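You operate a simulated robot arm through the tools that you are given. There is no shell and no other tool.

You run a simulated robot arm. Do the job below in one go: nothing can be reset, and whatever is moved stays where it is left.

JOB
From the black mat, fit the largest bush and largest pin in ring H1, the smallest pair in H4.
Fine: go by the printed sizes (microns over 28 mm), which give each ring the play on its plate; the others stay standing on the mat.

Only the result counts: the job must be done as asked and must still hold three seconds after the hand-in. Knocking over, shifting, dropping, spilling or breaking anything else fails it.

ROBOT AND FRAMES
A 6-joint arm with a fingered hand, fixed in place. Base frame: the origin is at the foot of the arm, x ahead of it, y to its left, z up; the work surface is at about z = 88.3. Readings come in cm, rad, newtons and seconds.
With the tool pointing down near the work surface it reaches from about 26 to 68 cm from the base axis. Its first joint turns from -2.897 to 2.897 rad. Payload 4 kg.
The TCP is the grasp point between the finger pads, 2.6 cm short of the fingertips. In the tool frame z runs along the fingers and y along their closing line. The gripper opens to 14.8 cm. The gripper's body begins 7.3 cm behind the TCP. The gripper is a hand of 3 fingers: y runs from the thumb to the fingers, the wrist lies at [0, 0, -23.9] in the tool frame, and closing takes about 1.5 s.
Orientation is that of the tool frame in the base frame, as [roll, pitch, yaw] about the fixed x, y, z axes, in that order (R = Rz(yaw) Ry(pitch) Rx(roll)). With the fingers straight down and closing along the base's y, the tool's x points along the base's -x, its y along +y and its z along -z.

CONTROLS
- The arm moves only by the tool step_arm. Its arguments are lists of equal length, an entry for each row: "dp": the shift along the base's x, y, z in units of 500 mm (1.0 is 500 mm), a list of three; "delta_rot": the turn, a rotation vector about the base's x, y, z in units of 120 degrees (1.0 is 120 degrees), a list of three; "fingers": the gripper command, from -1 (fully open) to 1 (shut), values between in proportion. In form: {"dp": [[tx, ty, tz], ...], "delta_rot": [[ax, ay, az], ...], "fingers": [fingers, ...]}. A call has 1 to 20 rows; each row is the pose to reach, as a shift and turn from the pose commanded when the call began. A call with a number of a shift or a turn outside -1 to 1 is refused whole. A row lasts 0.2 s, in which the tool goes at most 5 cm and 0.15 rad; a call with a longer step from one row to the next is refused whole, and so is a gripper value outside its range. A pose out of reach is approached as far as the arm can. The call stops where the force on the tool passes 90 N (or 10 N more than at its start, if that is more) or the arm is blocked; 0.2 s more then pass. Each finger travels about 15.3 cm/s and halts on what it meets, pressing with about 26 N; the grip force reading is that of the motor and also rises with nothing between the fingers. The clock runs only during rows and for 0.2 s after the last one: add rows that repeat a pose to give the fingers time. The reply holds the time, the measured pose of the TCP, the force on the tool along the base axes, the opening and the grip force, in the units named above and with some noise, with the torque about the TCP (base axes, N m) and any sound that the robot's microphone picked up.
- Cameras (640 x 400 px; columns grow to the right, rows downward): "scene" is fixed at [4.99, -65, 145.3]; the picture's right is [0.77, -0.64, 0.00], its down [-0.39, -0.47, -0.79] and it looks along [0.51, 0.61, -0.61] (base axes); focal length 330 px, centre (320, 200). "wrist" rides on the gripper at [6.8, -3.9, -9] in the tool frame; the picture's right is [0.50, 0.87, 0.00], its down [-0.66, 0.38, -0.65] and it looks along [-0.57, 0.33, 0.76] (tool axes); focal length 222 px, centre (320, 200). There is no depth. A picture from a camera that has moved, and an enlarged one, comes with that camera's place and axes in the base frame and with its lens.
- snapshot(camera): a new picture of that camera. The clock stands still meanwhile.
- lift_body(by): slides the trunk up (or, below 0, down) by that many cm; the arm rides with it, the base frame stays. It gives what a move gives, with no picture.
- hand_shape(shape): the hand has 3 fingers and takes this shape, open, in about a second: jaw (thumb against the fingers, like two jaws); tri (thumb and two fingers); tip (a fingertip pinch); poke (one finger out to press); point (the index stretched); flat (the hand flat); cup (the hand cupped); fist (a fist). The gripper value then closes the fingers along that shape, each until it touches; the sizes above hold for jaw. It gives what a move gives, with no picture.
- enlarge(camera, box): a new picture of the part [left, top, right, bottom] of that camera's present view, enlarged. The clock stands still meanwhile.
- close_job(): hands the job in; it is judged then, once.

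Places have to be worked out from the pictures, the camera data and where the tool is seen. Open the gripper and draw the arm clear of the work before you hand the job in, unless the task says otherwise.

The tools are called after "Call:" as name(argument=value, ...) on one line, values as JSON. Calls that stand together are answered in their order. step_arm: Moves the arm, as the interface text tells. Its arguments: {"type":"object","properties":{"dp":{"type":"array","items":{"type":"array","items":{"type":"number"}}},"delta_rot":{"type":"array","items":{"type":"array","items":{"type":"number"}}},"fingers":{"type":"array","items":{"type":"number"}}},"required":["dp","delta_rot","fingers"]} The other tools are called the same way: lift_body (by) slides the trunk up or down; hand_shape (shape) gives the hand a shape; snapshot (camera) takes a picture; enlarge (camera, box) takes an enlarged picture of a part of a camera's view; close_job () hands the job in.

At the start:

```text
clock: 0.0
ee_pos: [40.43, -0.19, 120.3]
orientation: [3.141, -0.001, 3.141]
force: [0.0, -0.1, 0.1]
torque: [0.0, -0.02, 0.02]
width: 14.8
finger_force: 0.1
shape: jaw
trunk travel left (down, up): [-27.5, 4.2]
```

scene: 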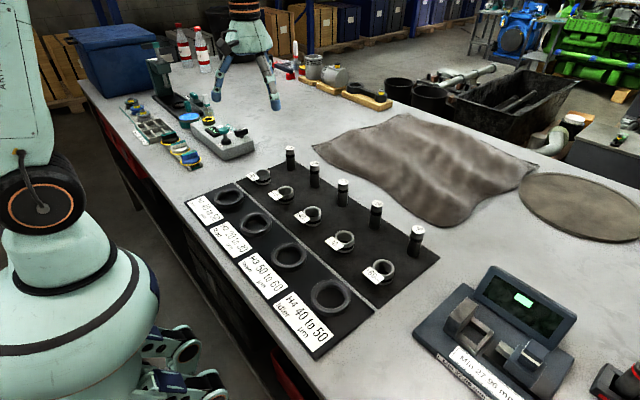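
wrist: 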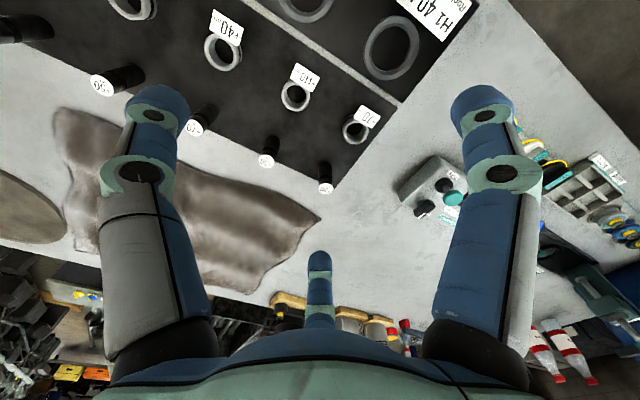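

I start by looking closely at the black mat with the rings, bushes and pins to read the labels.

Call:
enlarge(camera="scene", box=[180, 140, 340, 240])

Call:
enlarge(camera="scene", box=[290, 170, 450, 270])

Call:
enlarge(camera="scene", box=[230, 250, 390, 350])

Call:
enlarge(camera="scene", box=[400, 250, 640, 400])

Call:
enlarge(camera="wrist", box=[60, 0, 460, 250])

```text
4.00 times, centred on (260, 190) of scene
camera zoom: at [4.99, -65.0, 145.3], right [0.77, -0.64, 0.0], down [-0.39, -0.47, -0.79], along [0.51, 0.61, -0.61], focal length 1319 px, centre (560, 240)
```

zoom: 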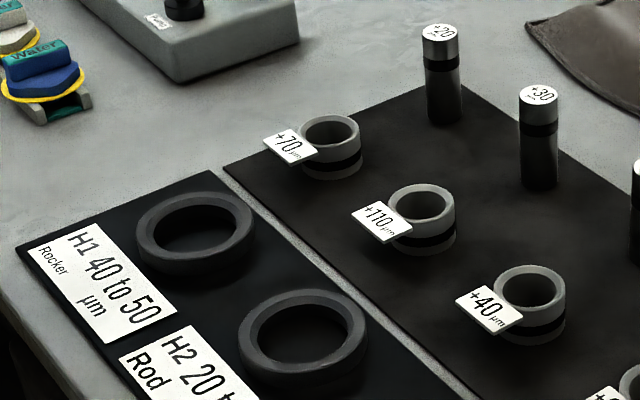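

```text
4.00 times, centred on (370, 220) of scene
camera zoom: at [4.99, -65.0, 145.3], right [0.77, -0.64, 0.0], down [-0.39, -0.47, -0.79], along [0.51, 0.61, -0.61], focal length 1319 px, centre (120, 120)
```

zoom: 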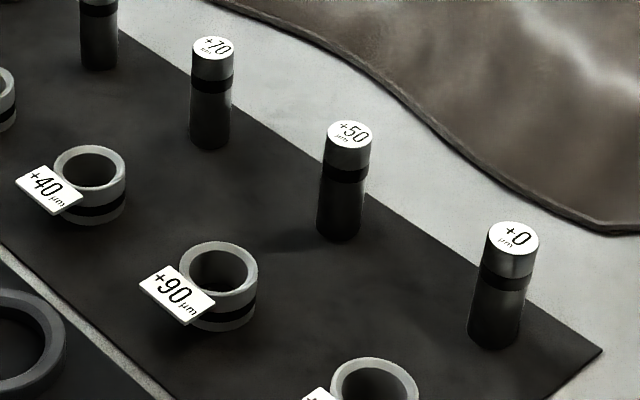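

```text
4.00 times, centred on (310, 300) of scene
camera zoom: at [4.99, -65.0, 145.3], right [0.77, -0.64, 0.0], down [-0.39, -0.47, -0.79], along [0.51, 0.61, -0.61], focal length 1319 px, centre (360, -200)
```

zoom: 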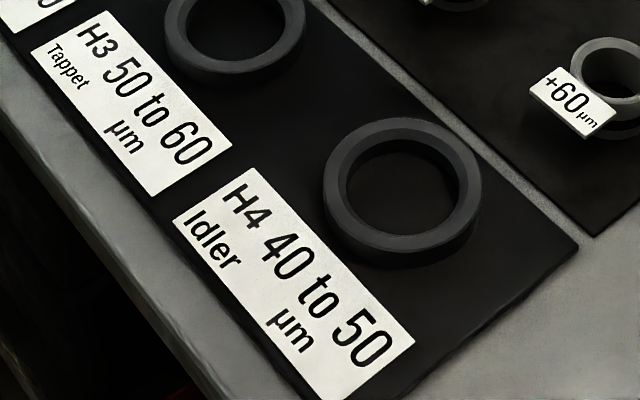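

```text
2.67 times, centred on (520, 325) of scene
camera zoom: at [4.99, -65.0, 145.3], right [0.77, -0.64, 0.0], down [-0.39, -0.47, -0.79], along [0.51, 0.61, -0.61], focal length 879 px, centre (-213, -133)
```

zoom: 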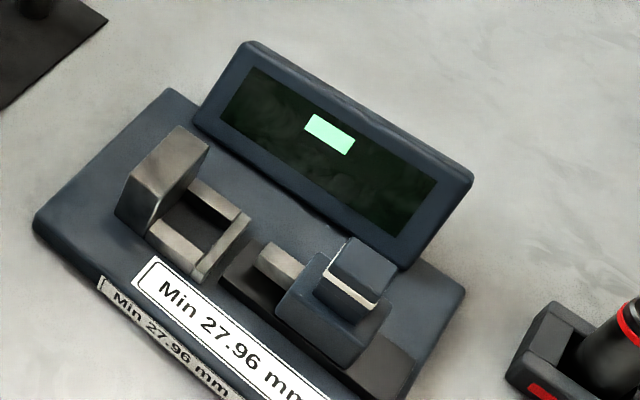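

```text
1.60 times, centred on (260, 125) of wrist
camera zoom: at [33.77, -4.0, 129.38], right [-0.5, 0.87, 0.0], down [0.66, 0.38, 0.65], along [0.57, 0.33, -0.76], focal length 355 px, centre (416, 320)
```

zoom: 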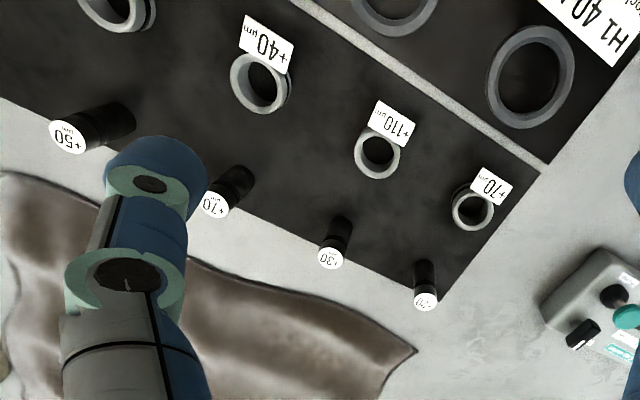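

The mat holds bushes (+70, +110, +40, +90, +60, from far to near) and pins (+20, +30, +70, +50, +0). Largest pair: +110/+70 for H1; smallest pair: +40/+0 for H4. Each gives 40 µm of play, which matches both plates. Next I see how the fingers look when partly closed in free space.

Call:
step_arm(dp=[[0, 0, 0], [0, 0, 0], [0, 0, 0], [0, 0, 0], [0, 0, 0]], delta_rot=[[0, 0, 0], [0, 0, 0], [0, 0, 0], [0, 0, 0], [0, 0, 0]], fingers=[0, 0, 0, 0, 0])

Call:
snapshot(camera="wrist")

Call:
enlarge(camera="scene", box=[180, 0, 340, 120])

```text
clock: 1.2
ee_pos: [40.45, -0.07, 120.29]
orientation: [3.141, -0.001, 3.14]
force: [0.4, 0.5, -0.1]
torque: [-0.03, -0.03, -0.01]
width: 7.44
finger_force: 0.1
shape: jaw
trunk travel left (down, up): [-27.5, 4.2]
```

```text
taken
camera wrist: at [33.77, -4.0, 129.38], right [-0.5, 0.87, 0.0], down [0.66, 0.38, 0.65], along [0.57, 0.33, -0.76], focal length 222 px, centre (320, 200)
```

wrist: 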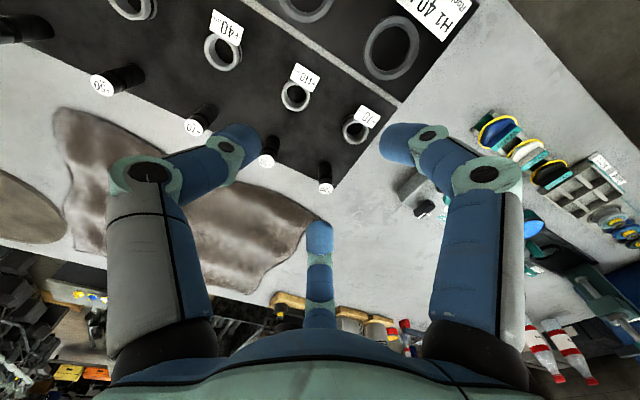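

```text
3.33 times, centred on (260, 60) of scene
camera zoom: at [4.99, -65.0, 145.3], right [0.77, -0.64, 0.0], down [-0.39, -0.47, -0.79], along [0.51, 0.61, -0.61], focal length 1099 px, centre (520, 667)
```

zoom: 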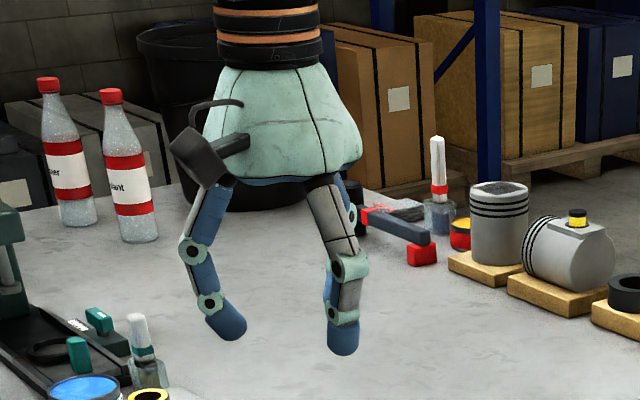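

The hand closes with three fingertips towards a centre: thumb at -y, two fingers spread. I check the "tri" and "tip" shapes for comparison, since the bush tags limit where the fingers can go.

Call:
hand_shape(shape="tip")

Call:
snapshot(camera="wrist")

```text
clock: 2.1
ee_pos: [40.6, -0.17, 120.38]
orientation: [-3.141, 0.001, -3.141]
force: [-0.5, 0.2, 0.3]
torque: [0.02, -0.01, 0.02]
width: 14.8
finger_force: 0.1
shape: tip
trunk travel left (down, up): [-27.5, 4.2]
```

```text
taken
camera wrist: at [33.77, -4.0, 129.38], right [-0.5, 0.87, 0.0], down [0.66, 0.38, 0.65], along [0.57, 0.33, -0.76], focal length 222 px, centre (320, 200)
```

wrist: 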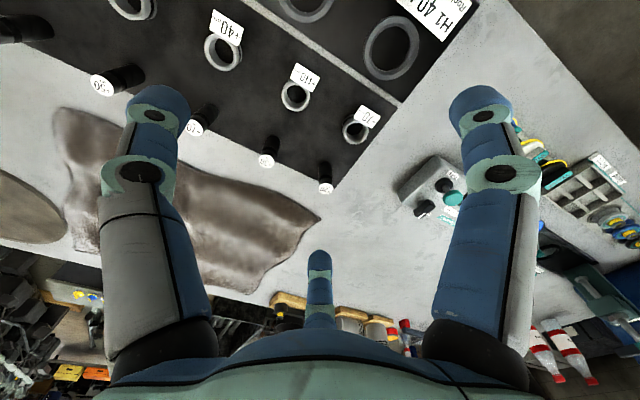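

In "tip" the open hand looks the same as in jaw; I part-close it to see which fingers move.

Call:
step_arm(dp=[[0, 0, 0], [0, 0, 0], [0, 0, 0], [0, 0, 0], [0, 0, 0], [0, 0, 0]], delta_rot=[[0, 0, 0], [0, 0, 0], [0, 0, 0], [0, 0, 0], [0, 0, 0], [0, 0, 0]], fingers=[0.3, 0.3, 0.3, 0.3, 0.3, 0.3])

Call:
snapshot(camera="wrist")

Call:
hand_shape(shape="tri")

Call:
step_arm(dp=[[0, 0, 0], [0, 0, 0], [0, 0, 0], [0, 0, 0], [0, 0, 0], [0, 0, 0]], delta_rot=[[0, 0, 0], [0, 0, 0], [0, 0, 0], [0, 0, 0], [0, 0, 0], [0, 0, 0]], fingers=[0.3, 0.3, 0.3, 0.3, 0.3, 0.3])

Call:
snapshot(camera="wrist")

```text
clock: 3.5
ee_pos: [40.51, -0.01, 120.19]
orientation: [-3.141, 0.0, 3.14]
force: [0.0, 0.3, 0.5]
torque: [0.01, 0.0, -0.02]
width: 5.22
finger_force: 0.0
shape: tip
trunk travel left (down, up): [-27.5, 4.2]
```

```text
taken
camera wrist: at [33.77, -4.0, 129.38], right [-0.5, 0.87, 0.0], down [0.66, 0.38, 0.65], along [0.57, 0.33, -0.76], focal length 222 px, centre (320, 200)
```

wrist: 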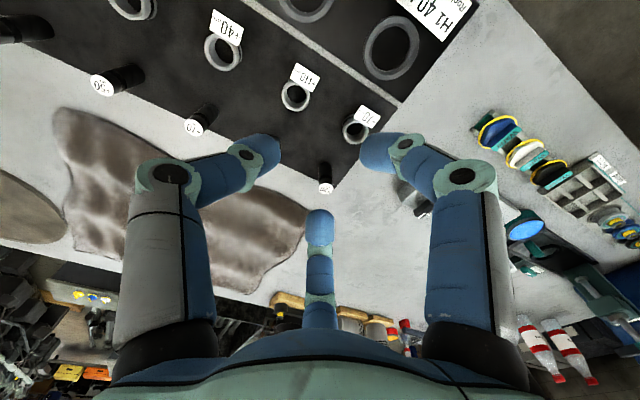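

```text
clock: 4.4
ee_pos: [40.6, -0.2, 120.22]
orientation: [-3.142, 0.0, -3.141]
force: [1.0, -0.1, -0.2]
torque: [-0.01, 0.03, -0.05]
width: 14.79
finger_force: 0.0
shape: tri
trunk travel left (down, up): [-27.5, 4.2]
```

```text
clock: 5.8
ee_pos: [40.5, -0.21, 120.35]
orientation: [-3.142, 0.0, 3.141]
force: [-0.2, 0.2, -0.3]
torque: [-0.01, -0.01, -0.03]
width: 5.22
finger_force: 0.2
shape: tri
trunk travel left (down, up): [-27.5, 4.2]
```

```text
taken
camera wrist: at [33.77, -4.0, 129.38], right [-0.5, 0.87, 0.0], down [0.66, 0.38, 0.65], along [0.57, 0.33, -0.76], focal length 222 px, centre (320, 200)
```

wrist: 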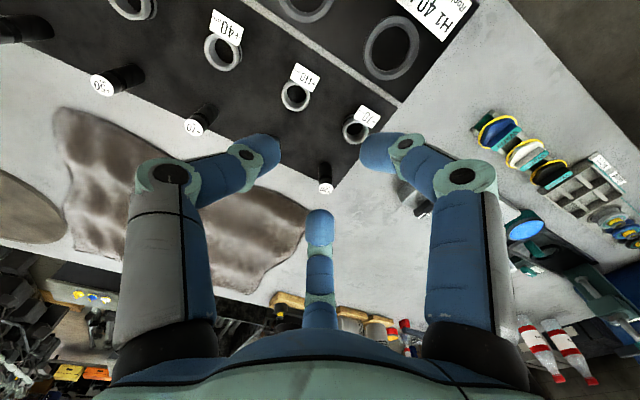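

All three shapes close the same way: three fingertips at 120° around the tool axis. I return to jaw and move above the +110 bush with the hand turned -30°, so its tag falls midway between thumb and index. Then I look closely.

Call:
hand_shape(shape="jaw")

Call:
step_arm(dp=[[0.02, -0.005, -0.06], [0.04, -0.01, -0.12], [0.06, -0.016, -0.18], [0.08, -0.021, -0.24], [0.098, -0.026, -0.3], [0.098, -0.026, -0.3]], delta_rot=[[0, 0, -0.05], [0, 0, -0.1], [0, 0, -0.15], [0, 0, -0.2], [0, 0, -0.25], [0, 0, -0.25]], fingers=[-0.4, -0.4, -0.4, -0.4, -0.4, -0.4])

Call:
snapshot(camera="wrist")

Call:
snapshot(camera="scene")

```text
clock: 6.7
ee_pos: [40.56, -0.2, 120.28]
orientation: [3.141, -0.001, -3.141]
force: [-0.6, -0.1, 0.2]
torque: [0.0, -0.01, 0.03]
width: 14.79
finger_force: 0.1
shape: jaw
trunk travel left (down, up): [-27.5, 4.2]
```

```text
clock: 8.1
ee_pos: [45.25, -1.67, 105.15]
orientation: [-3.141, -0.001, 2.617]
force: [-0.6, 0.3, 0.7]
torque: [0.02, 0.01, 0.02]
width: 10.44
finger_force: 0.0
shape: jaw
trunk travel left (down, up): [-27.5, 4.2]
```

```text
taken
camera wrist: at [37.57, -1.57, 114.32], right [0.0, 1.0, 0.0], down [0.76, 0.0, 0.65], along [0.65, 0.0, -0.76], focal length 222 px, centre (320, 200)
```

wrist: 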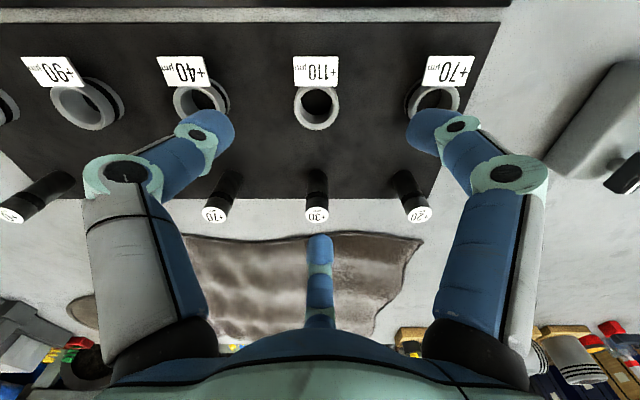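

```text
taken
```

scene: 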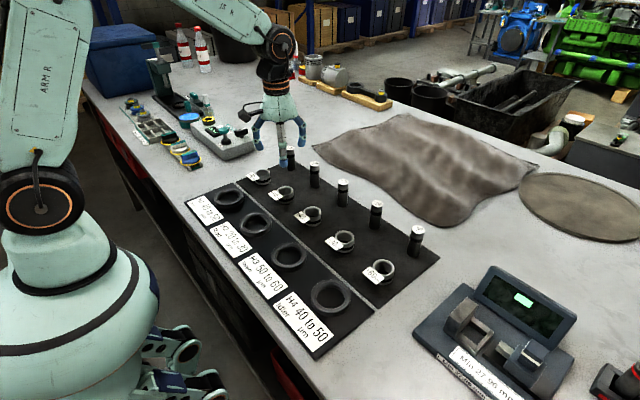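

The wrist camera now looks along +x. I enlarge the +110 bush and its tag to measure them.

Call:
enlarge(camera="wrist", box=[270, 40, 370, 140])

Call:
enlarge(camera="wrist", box=[180, 40, 460, 230])

Call:
enlarge(camera="scene", box=[260, 170, 310, 220])

Call:
enlarge(camera="scene", box=[205, 175, 255, 225])

```text
4.00 times, centred on (320, 90) of wrist
camera zoom: at [37.57, -1.57, 114.32], right [0.0, 1.0, 0.0], down [0.76, 0.0, 0.65], along [0.65, 0.0, -0.76], focal length 888 px, centre (320, 640)
```

zoom: 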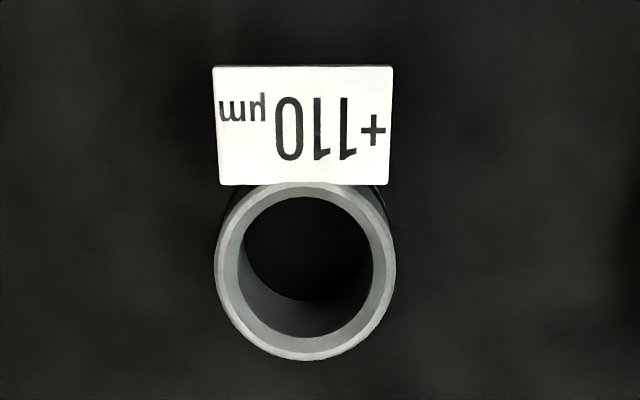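

```text
2.11 times, centred on (320, 135) of wrist
camera zoom: at [37.57, -1.57, 114.32], right [0.0, 1.0, 0.0], down [0.76, 0.0, 0.65], along [0.65, 0.0, -0.76], focal length 468 px, centre (320, 337)
```

zoom: 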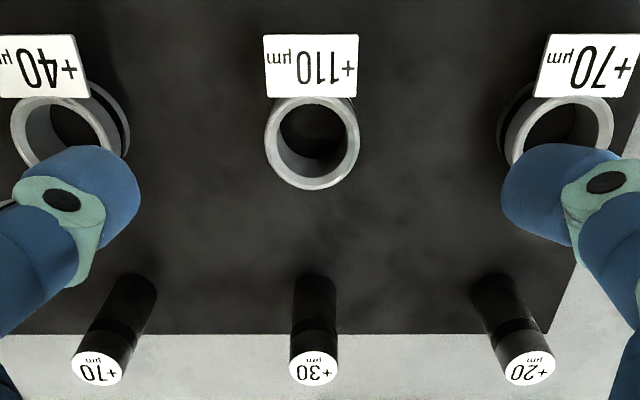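

```text
8.00 times, centred on (285, 195) of scene
camera zoom: at [4.99, -65.0, 145.3], right [0.77, -0.64, 0.0], down [-0.39, -0.47, -0.79], along [0.51, 0.61, -0.61], focal length 2637 px, centre (600, 240)
```

zoom: 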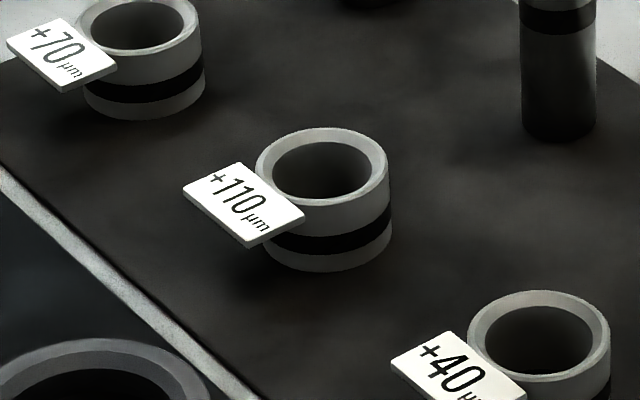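

```text
8.00 times, centred on (230, 200) of scene
camera zoom: at [4.99, -65.0, 145.3], right [0.77, -0.64, 0.0], down [-0.39, -0.47, -0.79], along [0.51, 0.61, -0.61], focal length 2637 px, centre (1040, 200)
```

zoom: 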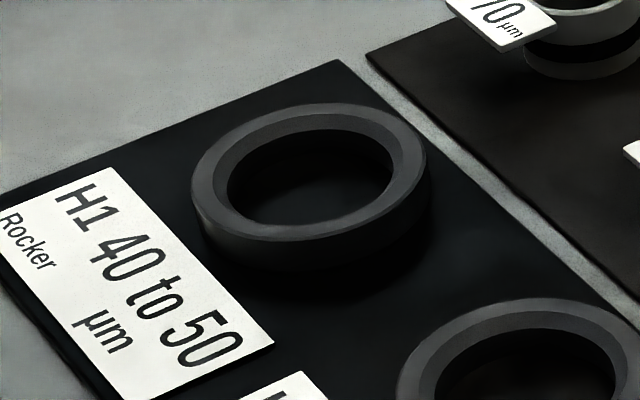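

The bush +110 axis measures about (45.2, -1.95), outside diameter about 4.6 cm, height about 3 cm, with its tag on the -x side near the top. I now look down into ring H1 to see its bore and height.

Call:
step_arm(dp=[[-0.04, 0.05, 0], [-0.08, 0.1, 0], [-0.12, 0.15, 0], [-0.146, 0.182, 0], [-0.146, 0.182, 0]], delta_rot=[[0, 0, 0], [0, 0, 0], [0, 0, 0], [0, 0, 0], [0, 0, 0]], fingers=[-0.4, -0.4, -0.4, -0.4, -0.4])

Call:
enlarge(camera="wrist", box=[220, 0, 420, 125])

Call:
snapshot(camera="wrist")

Call:
snapshot(camera="scene")

```text
clock: 9.3
ee_pos: [38.1, 7.65, 105.42]
orientation: [-3.14, -0.001, 2.617]
force: [-0.1, 0.0, 0.5]
torque: [0.02, -0.01, -0.01]
width: 10.41
finger_force: 0.0
shape: jaw
trunk travel left (down, up): [-27.5, 4.2]
```

```text
3.20 times, centred on (320, 62) of wrist
camera zoom: at [30.41, 7.67, 114.48], right [0.0, 1.0, 0.0], down [0.76, 0.0, 0.65], along [0.65, 0.0, -0.76], focal length 711 px, centre (320, 640)
```

zoom: 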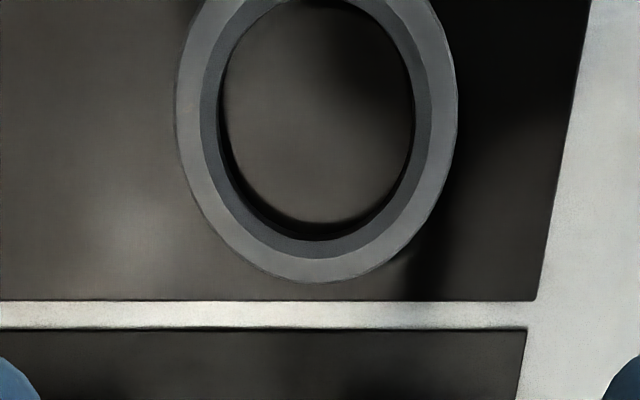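

```text
taken
camera wrist: at [30.41, 7.67, 114.48], right [0.0, 1.0, 0.0], down [0.76, 0.0, 0.65], along [0.65, 0.0, -0.76], focal length 222 px, centre (320, 200)
```

wrist: 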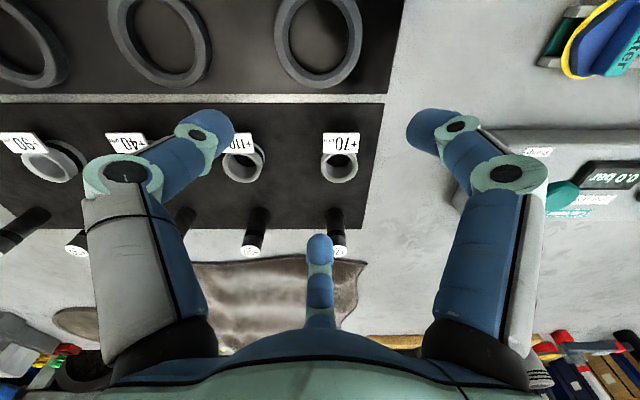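

```text
taken
```

scene: 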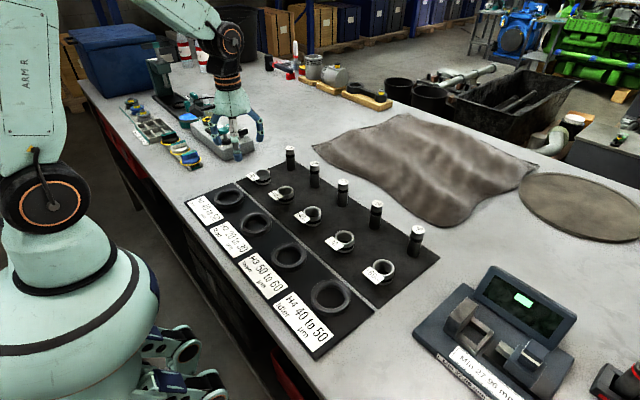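

Ring H1's axis is at about (32.7, 7.6), bore radius about 2.7 cm with a wide chamfer, height about 1.5 cm, so the bush (radius 2.3) fits easily. I go back over the +110 bush at a lower hover to check alignment.

Call:
step_arm(dp=[[0.049, -0.063, 0], [0.098, -0.126, 0], [0.147, -0.189, 0], [0.147, -0.189, -0.07], [0.147, -0.189, -0.12], [0.147, -0.189, -0.12]], delta_rot=[[0, 0, 0], [0, 0, 0], [0, 0, 0], [0, 0, 0], [0, 0, 0], [0, 0, 0]], fingers=[-0.1, -0.1, -0.1, -0.1, -0.1, -0.1])

Call:
snapshot(camera="wrist")

Call:
enlarge(camera="wrist", box=[220, 60, 420, 185])

Call:
enlarge(camera="scene", box=[220, 80, 380, 220])

```text
clock: 10.7
ee_pos: [45.31, -1.85, 99.43]
orientation: [-3.141, 0.0, 2.618]
force: [-1.0, 0.6, 0.7]
torque: [0.01, -0.02, 0.03]
width: 8.19
finger_force: 0.1
shape: jaw
trunk travel left (down, up): [-27.5, 4.2]
```

```text
taken
camera wrist: at [37.56, -1.81, 108.44], right [0.0, 1.0, 0.0], down [0.76, 0.0, 0.65], along [0.65, 0.0, -0.76], focal length 222 px, centre (320, 200)
```

wrist: 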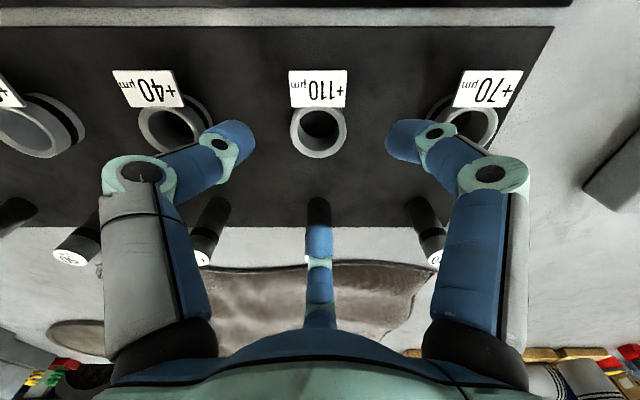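

```text
3.20 times, centred on (320, 122) of wrist
camera zoom: at [37.56, -1.81, 108.44], right [0.0, 1.0, 0.0], down [0.76, 0.0, 0.65], along [0.65, 0.0, -0.76], focal length 711 px, centre (320, 448)
```

zoom: 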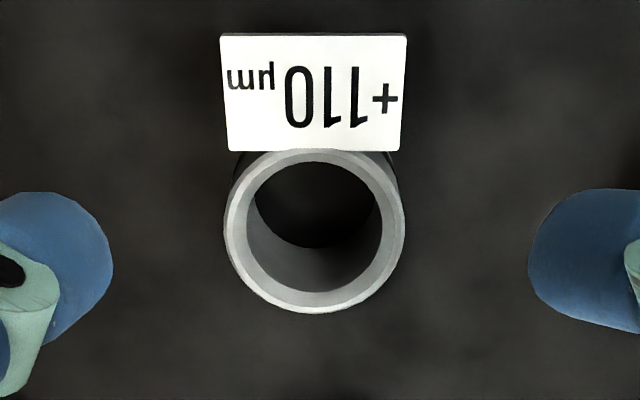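

```text
2.86 times, centred on (300, 150) of scene
camera zoom: at [4.99, -65.0, 145.3], right [0.77, -0.64, 0.0], down [-0.39, -0.47, -0.79], along [0.51, 0.61, -0.61], focal length 942 px, centre (377, 343)
```

zoom: 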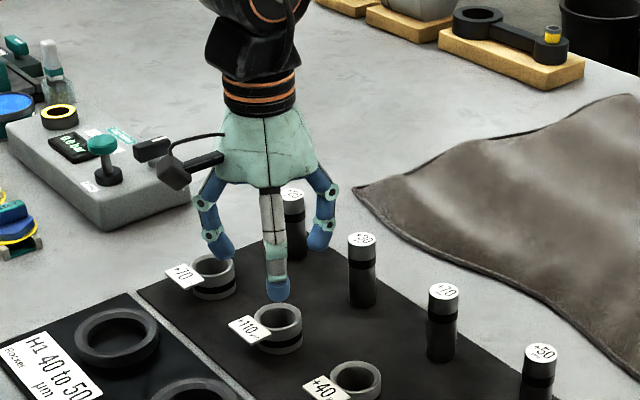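

The bush axis sits at about (45.1, -1.95) and the tool is centred to within 0.3 cm, on the side away from the tag. I descend to fingertip level around the bush.

Call:
step_arm(dp=[[0, -0.0026, -0.04], [0, -0.0026, -0.08], [0, -0.0026, -0.115], [0, -0.0026, -0.138], [0, -0.0026, -0.138]], delta_rot=[[0, 0, 0], [0, 0, 0], [0, 0, 0], [0, 0, 0], [0, 0, 0]], fingers=[-0.05, -0.05, -0.05, -0.05, -0.05])

Call:
enlarge(camera="wrist", box=[200, 80, 440, 240])

Call:
enlarge(camera="scene", box=[240, 130, 340, 220])

```text
clock: 11.9
ee_pos: [45.42, -2.06, 92.4]
orientation: [3.141, 0.001, 2.618]
force: [0.1, 0.6, 0.5]
torque: [0.02, 0.01, 0.02]
width: 7.81
finger_force: 0.1
shape: jaw
trunk travel left (down, up): [-27.5, 4.2]
```

```text
2.50 times, centred on (320, 160) of wrist
camera zoom: at [37.72, -1.91, 101.48], right [0.0, 1.0, 0.0], down [0.76, 0.0, 0.65], along [0.65, 0.0, -0.76], focal length 555 px, centre (320, 300)
```

zoom: 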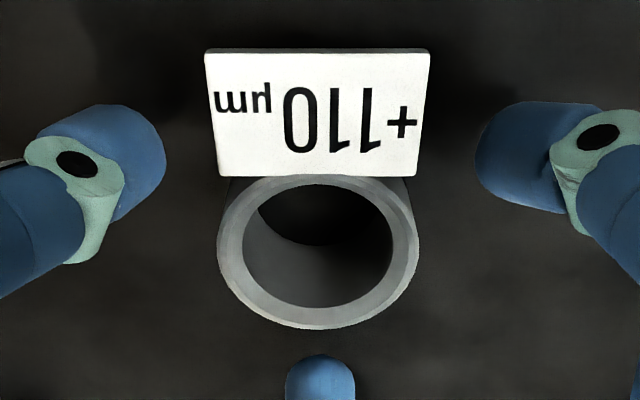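

```text
4.44 times, centred on (290, 175) of scene
camera zoom: at [4.99, -65.0, 145.3], right [0.77, -0.64, 0.0], down [-0.39, -0.47, -0.79], along [0.51, 0.61, -0.61], focal length 1465 px, centre (453, 311)
```

zoom: 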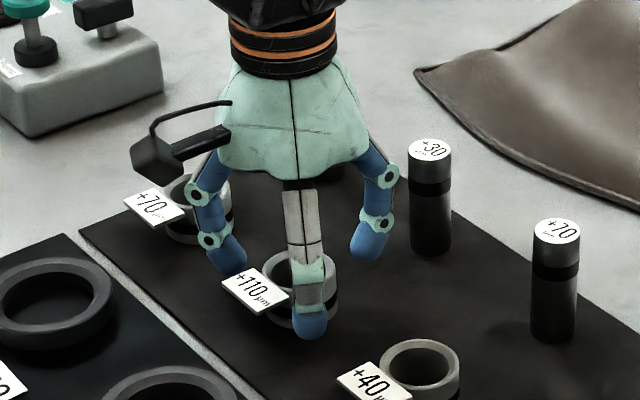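

Triangulation puts the bush top and tag at about z = 91.3, so gripping slightly lower lets the rounded tips pass beneath the tag corners. I lower 0.5 cm and close gently.

Call:
step_arm(dp=[[-0.002, 0, -0.005], [-0.002, 0, -0.01], [-0.002, 0, -0.01], [-0.002, 0, -0.01], [-0.002, 0, -0.01], [-0.002, 0, -0.01], [-0.002, 0, -0.01], [-0.002, 0, -0.01], [-0.002, 0, -0.01], [-0.002, 0, -0.01]], delta_rot=[[0, 0, 0], [0, 0, 0], [0, 0, 0], [0, 0, 0], [0, 0, 0], [0, 0, 0], [0, 0, 0], [0, 0, 0], [0, 0, 0], [0, 0, 0]], fingers=[-0.05, 0.05, 0.15, 0.25, 0.32, 0.38, 0.44, 0.5, 0.55, 0.6])

Call:
enlarge(camera="wrist", box=[200, 80, 440, 240])

Call:
enlarge(camera="scene", box=[240, 130, 340, 220])

```text
clock: 14.1
ee_pos: [45.34, -1.98, 91.92]
orientation: [3.142, 0.0, 2.617]
force: [-0.1, 0.6, -1.0]
torque: [0.01, 0.03, 0.02]
width: 3.85
finger_force: 25.8
shape: jaw
trunk travel left (down, up): [-27.5, 4.2]
```

```text
2.50 times, centred on (320, 160) of wrist
camera zoom: at [37.58, -1.9, 101.04], right [0.0, 1.0, 0.0], down [0.76, 0.0, 0.65], along [0.65, 0.0, -0.76], focal length 555 px, centre (320, 300)
```

zoom: 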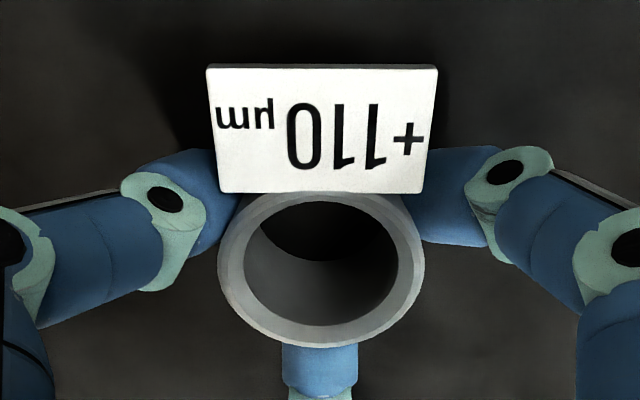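

```text
4.44 times, centred on (290, 175) of scene
camera zoom: at [4.99, -65.0, 145.3], right [0.77, -0.64, 0.0], down [-0.39, -0.47, -0.79], along [0.51, 0.61, -0.61], focal length 1465 px, centre (453, 311)
```

zoom: 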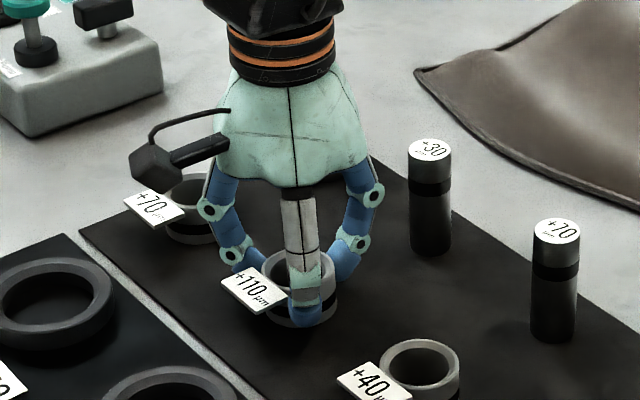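

All three fingertips hold the bush beneath its tag at about 26 N. I lift it gently and check the hold.

Call:
step_arm(dp=[[0, 0, 0.004], [0, 0, 0.012], [0, 0, 0.03], [0, 0, 0.06], [0, 0, 0.1], [0, 0, 0.14], [0, 0, 0.14]], delta_rot=[[0, 0, 0], [0, 0, 0], [0, 0, 0], [0, 0, 0], [0, 0, 0], [0, 0, 0], [0, 0, 0]], fingers=[0.6, 0.6, 0.6, 0.6, 0.6, 0.6, 0.6])

Call:
enlarge(camera="wrist", box=[200, 80, 440, 240])

Call:
enlarge(camera="scene", box=[220, 110, 340, 210])

```text
clock: 15.7
ee_pos: [45.15, -1.69, 98.86]
orientation: [3.141, 0.0, 2.616]
force: [-0.2, 0.3, -1.4]
torque: [-0.01, 0.05, -0.02]
width: 3.86
finger_force: 26.2
shape: jaw
trunk travel left (down, up): [-27.5, 4.2]
```

```text
2.50 times, centred on (320, 160) of wrist
camera zoom: at [37.49, -1.7, 107.93], right [0.0, 1.0, 0.0], down [0.76, 0.0, 0.65], along [0.65, 0.0, -0.76], focal length 555 px, centre (320, 300)
```

zoom: 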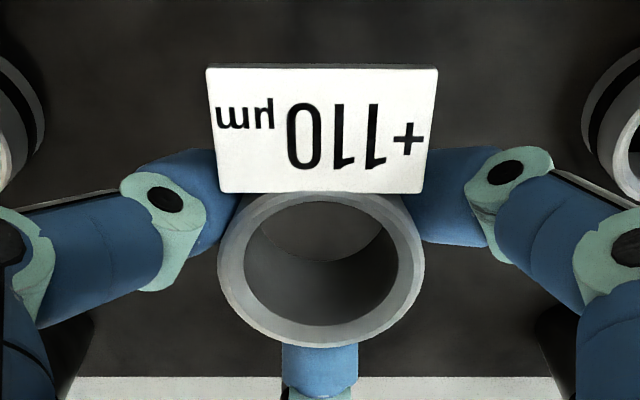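

```text
4.00 times, centred on (280, 160) of scene
camera zoom: at [4.99, -65.0, 145.3], right [0.77, -0.64, 0.0], down [-0.39, -0.47, -0.79], along [0.51, 0.61, -0.61], focal length 1319 px, centre (480, 360)
```

zoom: 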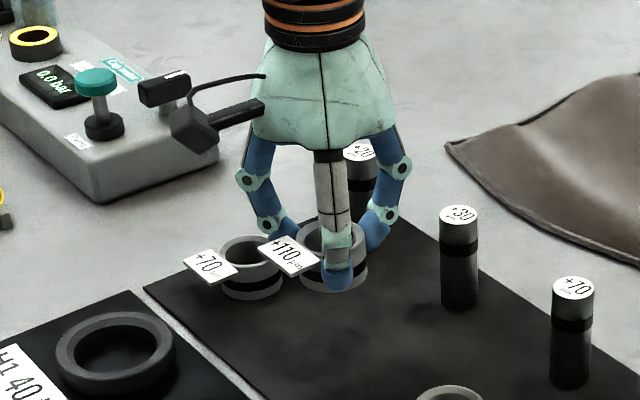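

The bush is held rigidly, centred in the hand. I carry it over ring H1 at the same height.

Call:
step_arm(dp=[[-0.03, 0.022, 0], [-0.08, 0.06, 0], [-0.14, 0.105, 0], [-0.2, 0.15, 0], [-0.235, 0.176, 0], [-0.2486, 0.186, 0], [-0.2486, 0.186, 0], [-0.2486, 0.186, 0]], delta_rot=[[0, 0, 0], [0, 0, 0], [0, 0, 0], [0, 0, 0], [0, 0, 0], [0, 0, 0], [0, 0, 0], [0, 0, 0]], fingers=[0.6, 0.6, 0.6, 0.6, 0.6, 0.6, 0.6, 0.6])

Call:
snapshot(camera="wrist")

Call:
enlarge(camera="wrist", box=[200, 80, 440, 240])

Call:
enlarge(camera="scene", box=[170, 120, 290, 220])

```text
clock: 17.5
ee_pos: [32.75, 7.39, 98.98]
orientation: [3.141, 0.0, 2.617]
force: [-0.5, 0.2, 0.0]
torque: [-0.04, 0.0, -0.01]
width: 3.85
finger_force: 26.1
shape: jaw
trunk travel left (down, up): [-27.5, 4.2]
```

```text
taken
camera wrist: at [25.04, 7.51, 108.03], right [0.0, 1.0, 0.0], down [0.76, 0.0, 0.65], along [0.65, 0.0, -0.76], focal length 222 px, centre (320, 200)
```

wrist: 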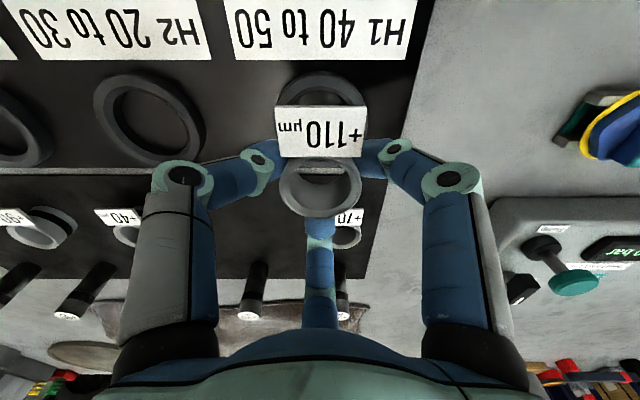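

```text
2.50 times, centred on (320, 160) of wrist
camera zoom: at [25.04, 7.51, 108.03], right [0.0, 1.0, 0.0], down [0.76, 0.0, 0.65], along [0.65, 0.0, -0.76], focal length 555 px, centre (320, 300)
```

zoom: 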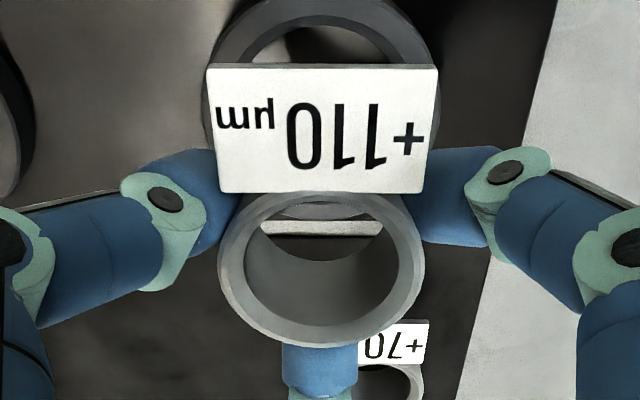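

```text
4.00 times, centred on (230, 170) of scene
camera zoom: at [4.99, -65.0, 145.3], right [0.77, -0.64, 0.0], down [-0.39, -0.47, -0.79], along [0.51, 0.61, -0.61], focal length 1319 px, centre (680, 320)
```

zoom: 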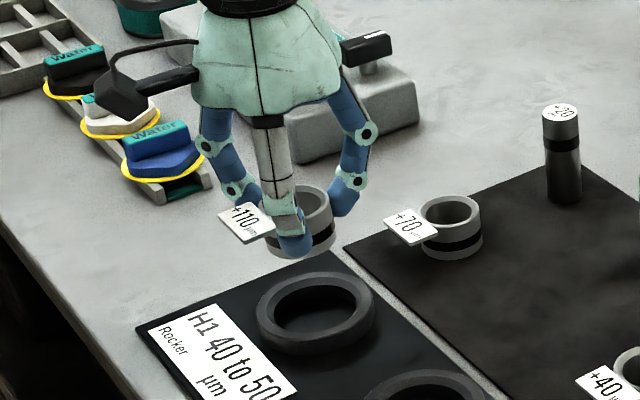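

The bush sits directly above ring H1 in both views. I lower it partway into the ring, staying clear with the fingertips.

Call:
step_arm(dp=[[0, 0, -0.03], [0, 0, -0.06], [0, 0, -0.085], [0, 0, -0.1], [0, 0, -0.11], [0, 0, -0.116], [0, 0, -0.116]], delta_rot=[[0, 0, 0], [0, 0, 0], [0, 0, 0], [0, 0, 0], [0, 0, 0], [0, 0, 0], [0, 0, 0]], fingers=[0.6, 0.6, 0.6, 0.6, 0.6, 0.6, 0.6])

Call:
enlarge(camera="wrist", box=[200, 80, 440, 240])

Call:
enlarge(camera="scene", box=[190, 150, 270, 220])

```text
clock: 19.1
ee_pos: [32.93, 7.47, 93.16]
orientation: [-3.141, -0.001, 2.618]
force: [0.3, -0.1, -0.6]
torque: [-0.02, -0.03, 0.02]
width: 3.86
finger_force: 26.5
shape: jaw
trunk travel left (down, up): [-27.5, 4.2]
```

```text
2.50 times, centred on (320, 160) of wrist
camera zoom: at [25.18, 7.41, 102.21], right [0.0, 1.0, 0.0], down [0.76, 0.0, 0.65], along [0.65, 0.0, -0.76], focal length 555 px, centre (320, 300)
```

zoom: 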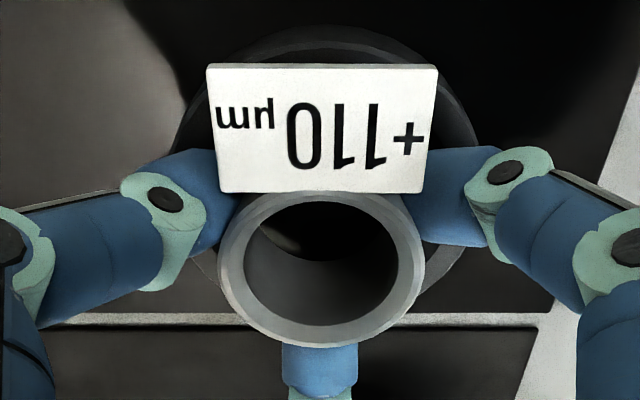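

```text
5.71 times, centred on (230, 185) of scene
camera zoom: at [4.99, -65.0, 145.3], right [0.77, -0.64, 0.0], down [-0.39, -0.47, -0.79], along [0.51, 0.61, -0.61], focal length 1884 px, centre (834, 286)
```

zoom: 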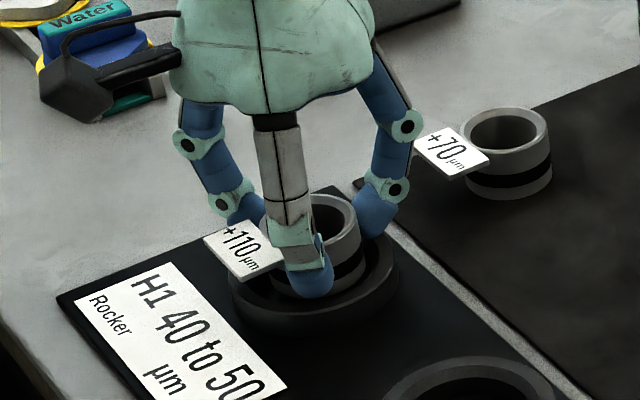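

The bush is at the ring mouth, within about 0.2 cm of its axis. I correct by (-0.15, +0.08) cm and ease down 0.4 cm, watching the force.

Call:
step_arm(dp=[[-0.003, 0.0016, 0], [-0.003, 0.0016, -0.003], [-0.003, 0.0016, -0.006], [-0.003, 0.0016, -0.008], [-0.003, 0.0016, -0.008]], delta_rot=[[0, 0, 0], [0, 0, 0], [0, 0, 0], [0, 0, 0], [0, 0, 0]], fingers=[0.6, 0.6, 0.6, 0.6, 0.6])

Call:
enlarge(camera="wrist", box=[200, 80, 440, 240])

Call:
enlarge(camera="scene", box=[205, 170, 255, 215])

```text
clock: 20.3
ee_pos: [32.81, 7.54, 92.66]
orientation: [3.14, -0.001, 2.618]
force: [-0.7, 0.2, -0.5]
torque: [0.0, 0.0, 0.01]
width: 3.85
finger_force: 26.2
shape: jaw
trunk travel left (down, up): [-27.5, 4.2]
```

```text
2.50 times, centred on (320, 160) of wrist
camera zoom: at [24.96, 7.57, 101.73], right [0.0, 1.0, 0.0], down [0.76, 0.0, 0.65], along [0.65, 0.0, -0.76], focal length 555 px, centre (320, 300)
```

zoom: 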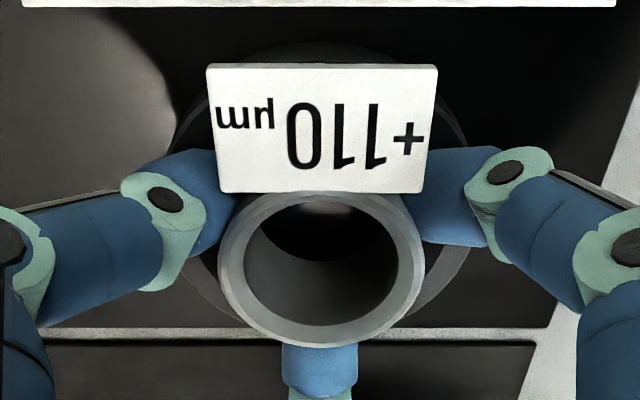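

```text
8.89 times, centred on (230, 192) of scene
camera zoom: at [4.99, -65.0, 145.3], right [0.77, -0.64, 0.0], down [-0.39, -0.47, -0.79], along [0.51, 0.61, -0.61], focal length 2930 px, centre (1120, 267)
```

zoom: 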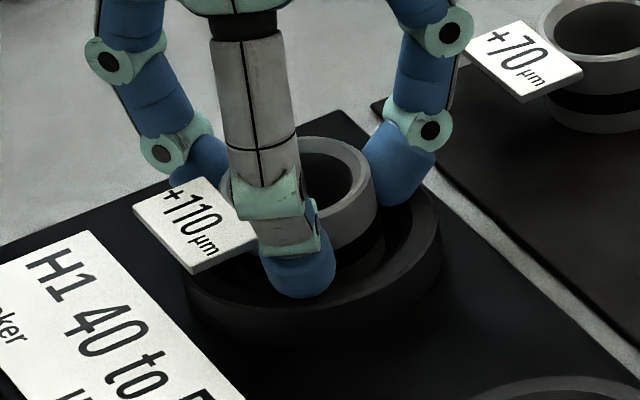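

No contact yet. I ease down a further 0.25 cm in small steps.

Call:
step_arm(dp=[[0, 0, -0.002], [0, 0, -0.004], [0, 0, -0.005]], delta_rot=[[0, 0, 0], [0, 0, 0], [0, 0, 0]], fingers=[0.6, 0.6, 0.6])

Call:
enlarge(camera="scene", box=[205, 170, 255, 215])

Call:
enlarge(camera="wrist", box=[200, 80, 440, 240])

```text
clock: 21.1
ee_pos: [32.72, 7.48, 92.35]
orientation: [-3.141, -0.002, 2.618]
force: [0.5, 0.1, -0.8]
torque: [0.02, -0.01, -0.03]
width: 3.88
finger_force: 26.1
shape: jaw
trunk travel left (down, up): [-27.5, 4.2]
```

```text
8.89 times, centred on (230, 192) of scene
camera zoom: at [4.99, -65.0, 145.3], right [0.77, -0.64, 0.0], down [-0.39, -0.47, -0.79], along [0.51, 0.61, -0.61], focal length 2930 px, centre (1120, 267)
```

zoom: 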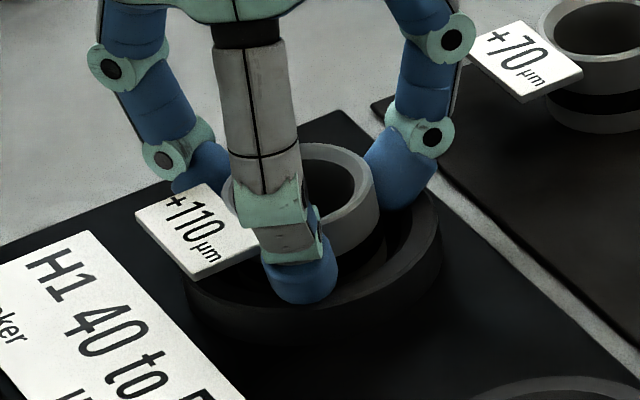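

```text
2.50 times, centred on (320, 160) of wrist
camera zoom: at [24.96, 7.52, 101.5], right [0.0, 1.0, 0.0], down [0.76, 0.0, 0.65], along [0.65, 0.0, -0.76], focal length 555 px, centre (320, 300)
```

zoom: 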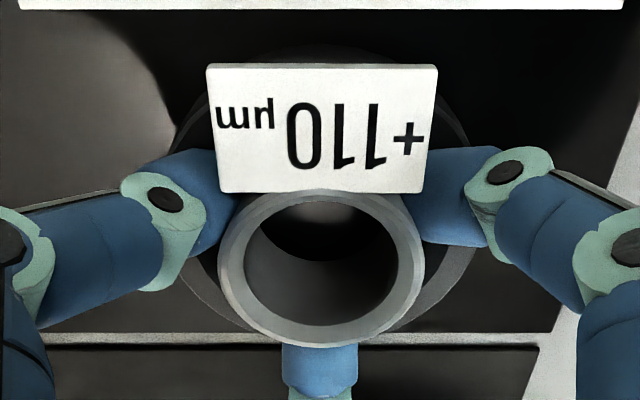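

Still free of contact; another 0.2 cm down.

Call:
step_arm(dp=[[0, 0, -0.002], [0, 0, -0.004], [0, 0, -0.004]], delta_rot=[[0, 0, 0], [0, 0, 0], [0, 0, 0]], fingers=[0.6, 0.6, 0.6])

```text
clock: 21.9
ee_pos: [32.69, 7.48, 92.26]
orientation: [3.139, 0.002, 2.619]
force: [0.8, 0.6, 21.8]
torque: [0.04, 0.13, 0.06]
width: 3.91
finger_force: 26.5
shape: jaw
trunk travel left (down, up): [-27.5, 4.2]
```

The force rose to 22 N: a fingertip has met the ring or the bush has met the floor. I check the view before relieving.

Call:
enlarge(camera="wrist", box=[200, 80, 440, 240])

Call:
enlarge(camera="scene", box=[205, 170, 255, 215])

```text
2.50 times, centred on (320, 160) of wrist
camera zoom: at [24.95, 7.49, 101.3], right [0.0, 1.0, 0.0], down [0.75, 0.0, 0.66], along [0.66, 0.0, -0.75], focal length 555 px, centre (320, 300)
```

zoom: 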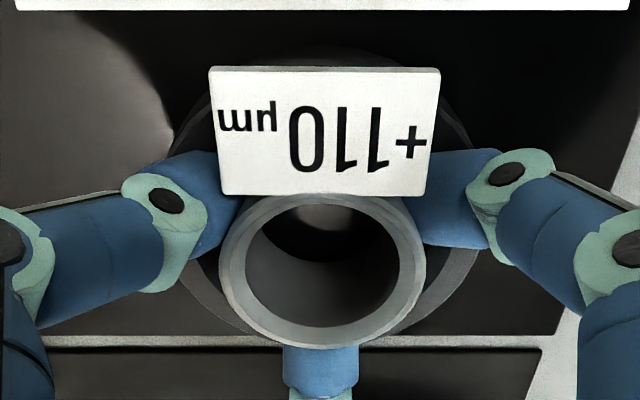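

```text
8.89 times, centred on (230, 192) of scene
camera zoom: at [4.99, -65.0, 145.3], right [0.77, -0.64, 0.0], down [-0.39, -0.47, -0.79], along [0.51, 0.61, -0.61], focal length 2930 px, centre (1120, 267)
```

zoom: 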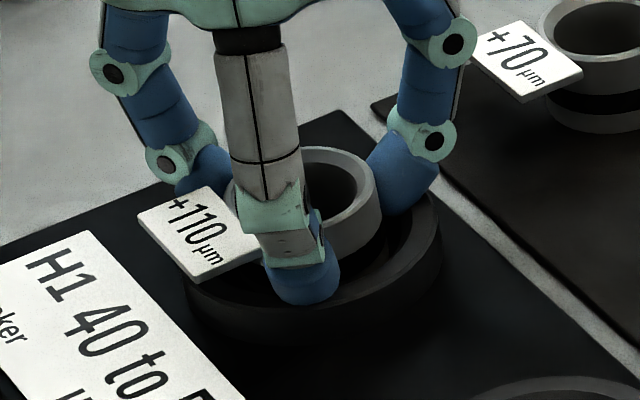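

The bush was nudged slightly in the fingers, so its bottom edge touched something. I zoom in to judge how well it is centred in the ring.

Call:
enlarge(camera="wrist", box=[250, 130, 390, 230])

Call:
enlarge(camera="scene", box=[222, 178, 250, 206])

```text
4.00 times, centred on (320, 180) of wrist
camera zoom: at [24.95, 7.49, 101.3], right [0.0, 1.0, 0.0], down [0.75, 0.0, 0.66], along [0.66, 0.0, -0.75], focal length 888 px, centre (320, 280)
```

zoom: 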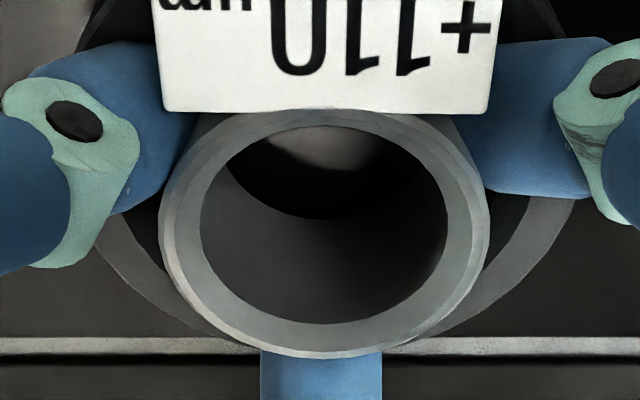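

```text
14.29 times, centred on (236, 192) of scene
camera zoom: at [4.99, -65.0, 145.3], right [0.77, -0.64, 0.0], down [-0.39, -0.47, -0.79], along [0.51, 0.61, -0.61], focal length 4709 px, centre (1520, 314)
```

zoom: 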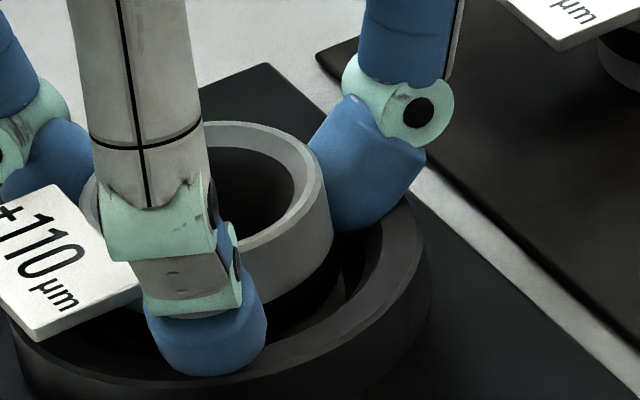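

The bush is engaged about 1 cm inside the ring. I relieve the pressure by 0.1 cm and open the fingers smoothly so it settles.

Call:
step_arm(dp=[[0, 0, 0.002], [0, 0, 0.002], [0, 0, 0.002], [0, 0, 0.002], [0, 0, 0.002], [0, 0, 0.002], [0, 0, 0.002]], delta_rot=[[0, 0, 0], [0, 0, 0], [0, 0, 0], [0, 0, 0], [0, 0, 0], [0, 0, 0], [0, 0, 0]], fingers=[0.6, 0.5, 0.4, 0.3, 0.2, 0.1, 0.1])

Call:
enlarge(camera="wrist", box=[200, 80, 440, 240])

Call:
enlarge(camera="scene", box=[205, 170, 255, 215])

```text
clock: 23.5
ee_pos: [32.7, 7.53, 92.22]
orientation: [-3.141, 0.001, 2.619]
force: [1.6, 4.1, 17.0]
torque: [0.23, 0.01, -0.02]
width: 5.5
finger_force: 0.1
shape: jaw
trunk travel left (down, up): [-27.5, 4.2]
```

```text
2.50 times, centred on (320, 160) of wrist
camera zoom: at [24.95, 7.52, 101.38], right [0.0, 1.0, 0.0], down [0.76, 0.0, 0.66], along [0.66, 0.0, -0.76], focal length 555 px, centre (320, 300)
```

zoom: 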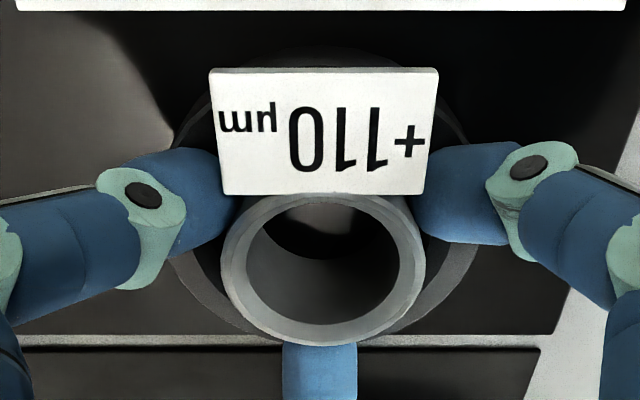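

```text
8.89 times, centred on (230, 192) of scene
camera zoom: at [4.99, -65.0, 145.3], right [0.77, -0.64, 0.0], down [-0.39, -0.47, -0.79], along [0.51, 0.61, -0.61], focal length 2930 px, centre (1120, 267)
```

zoom: 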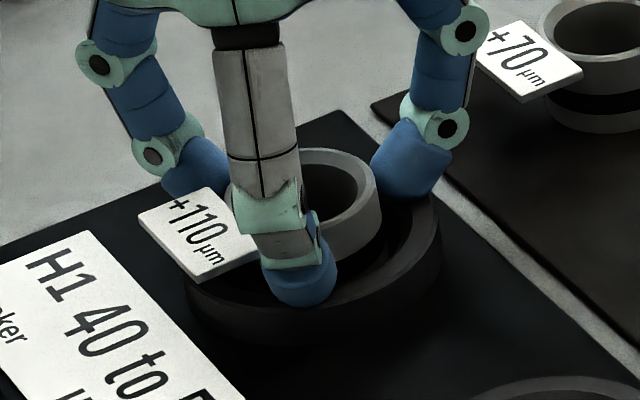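

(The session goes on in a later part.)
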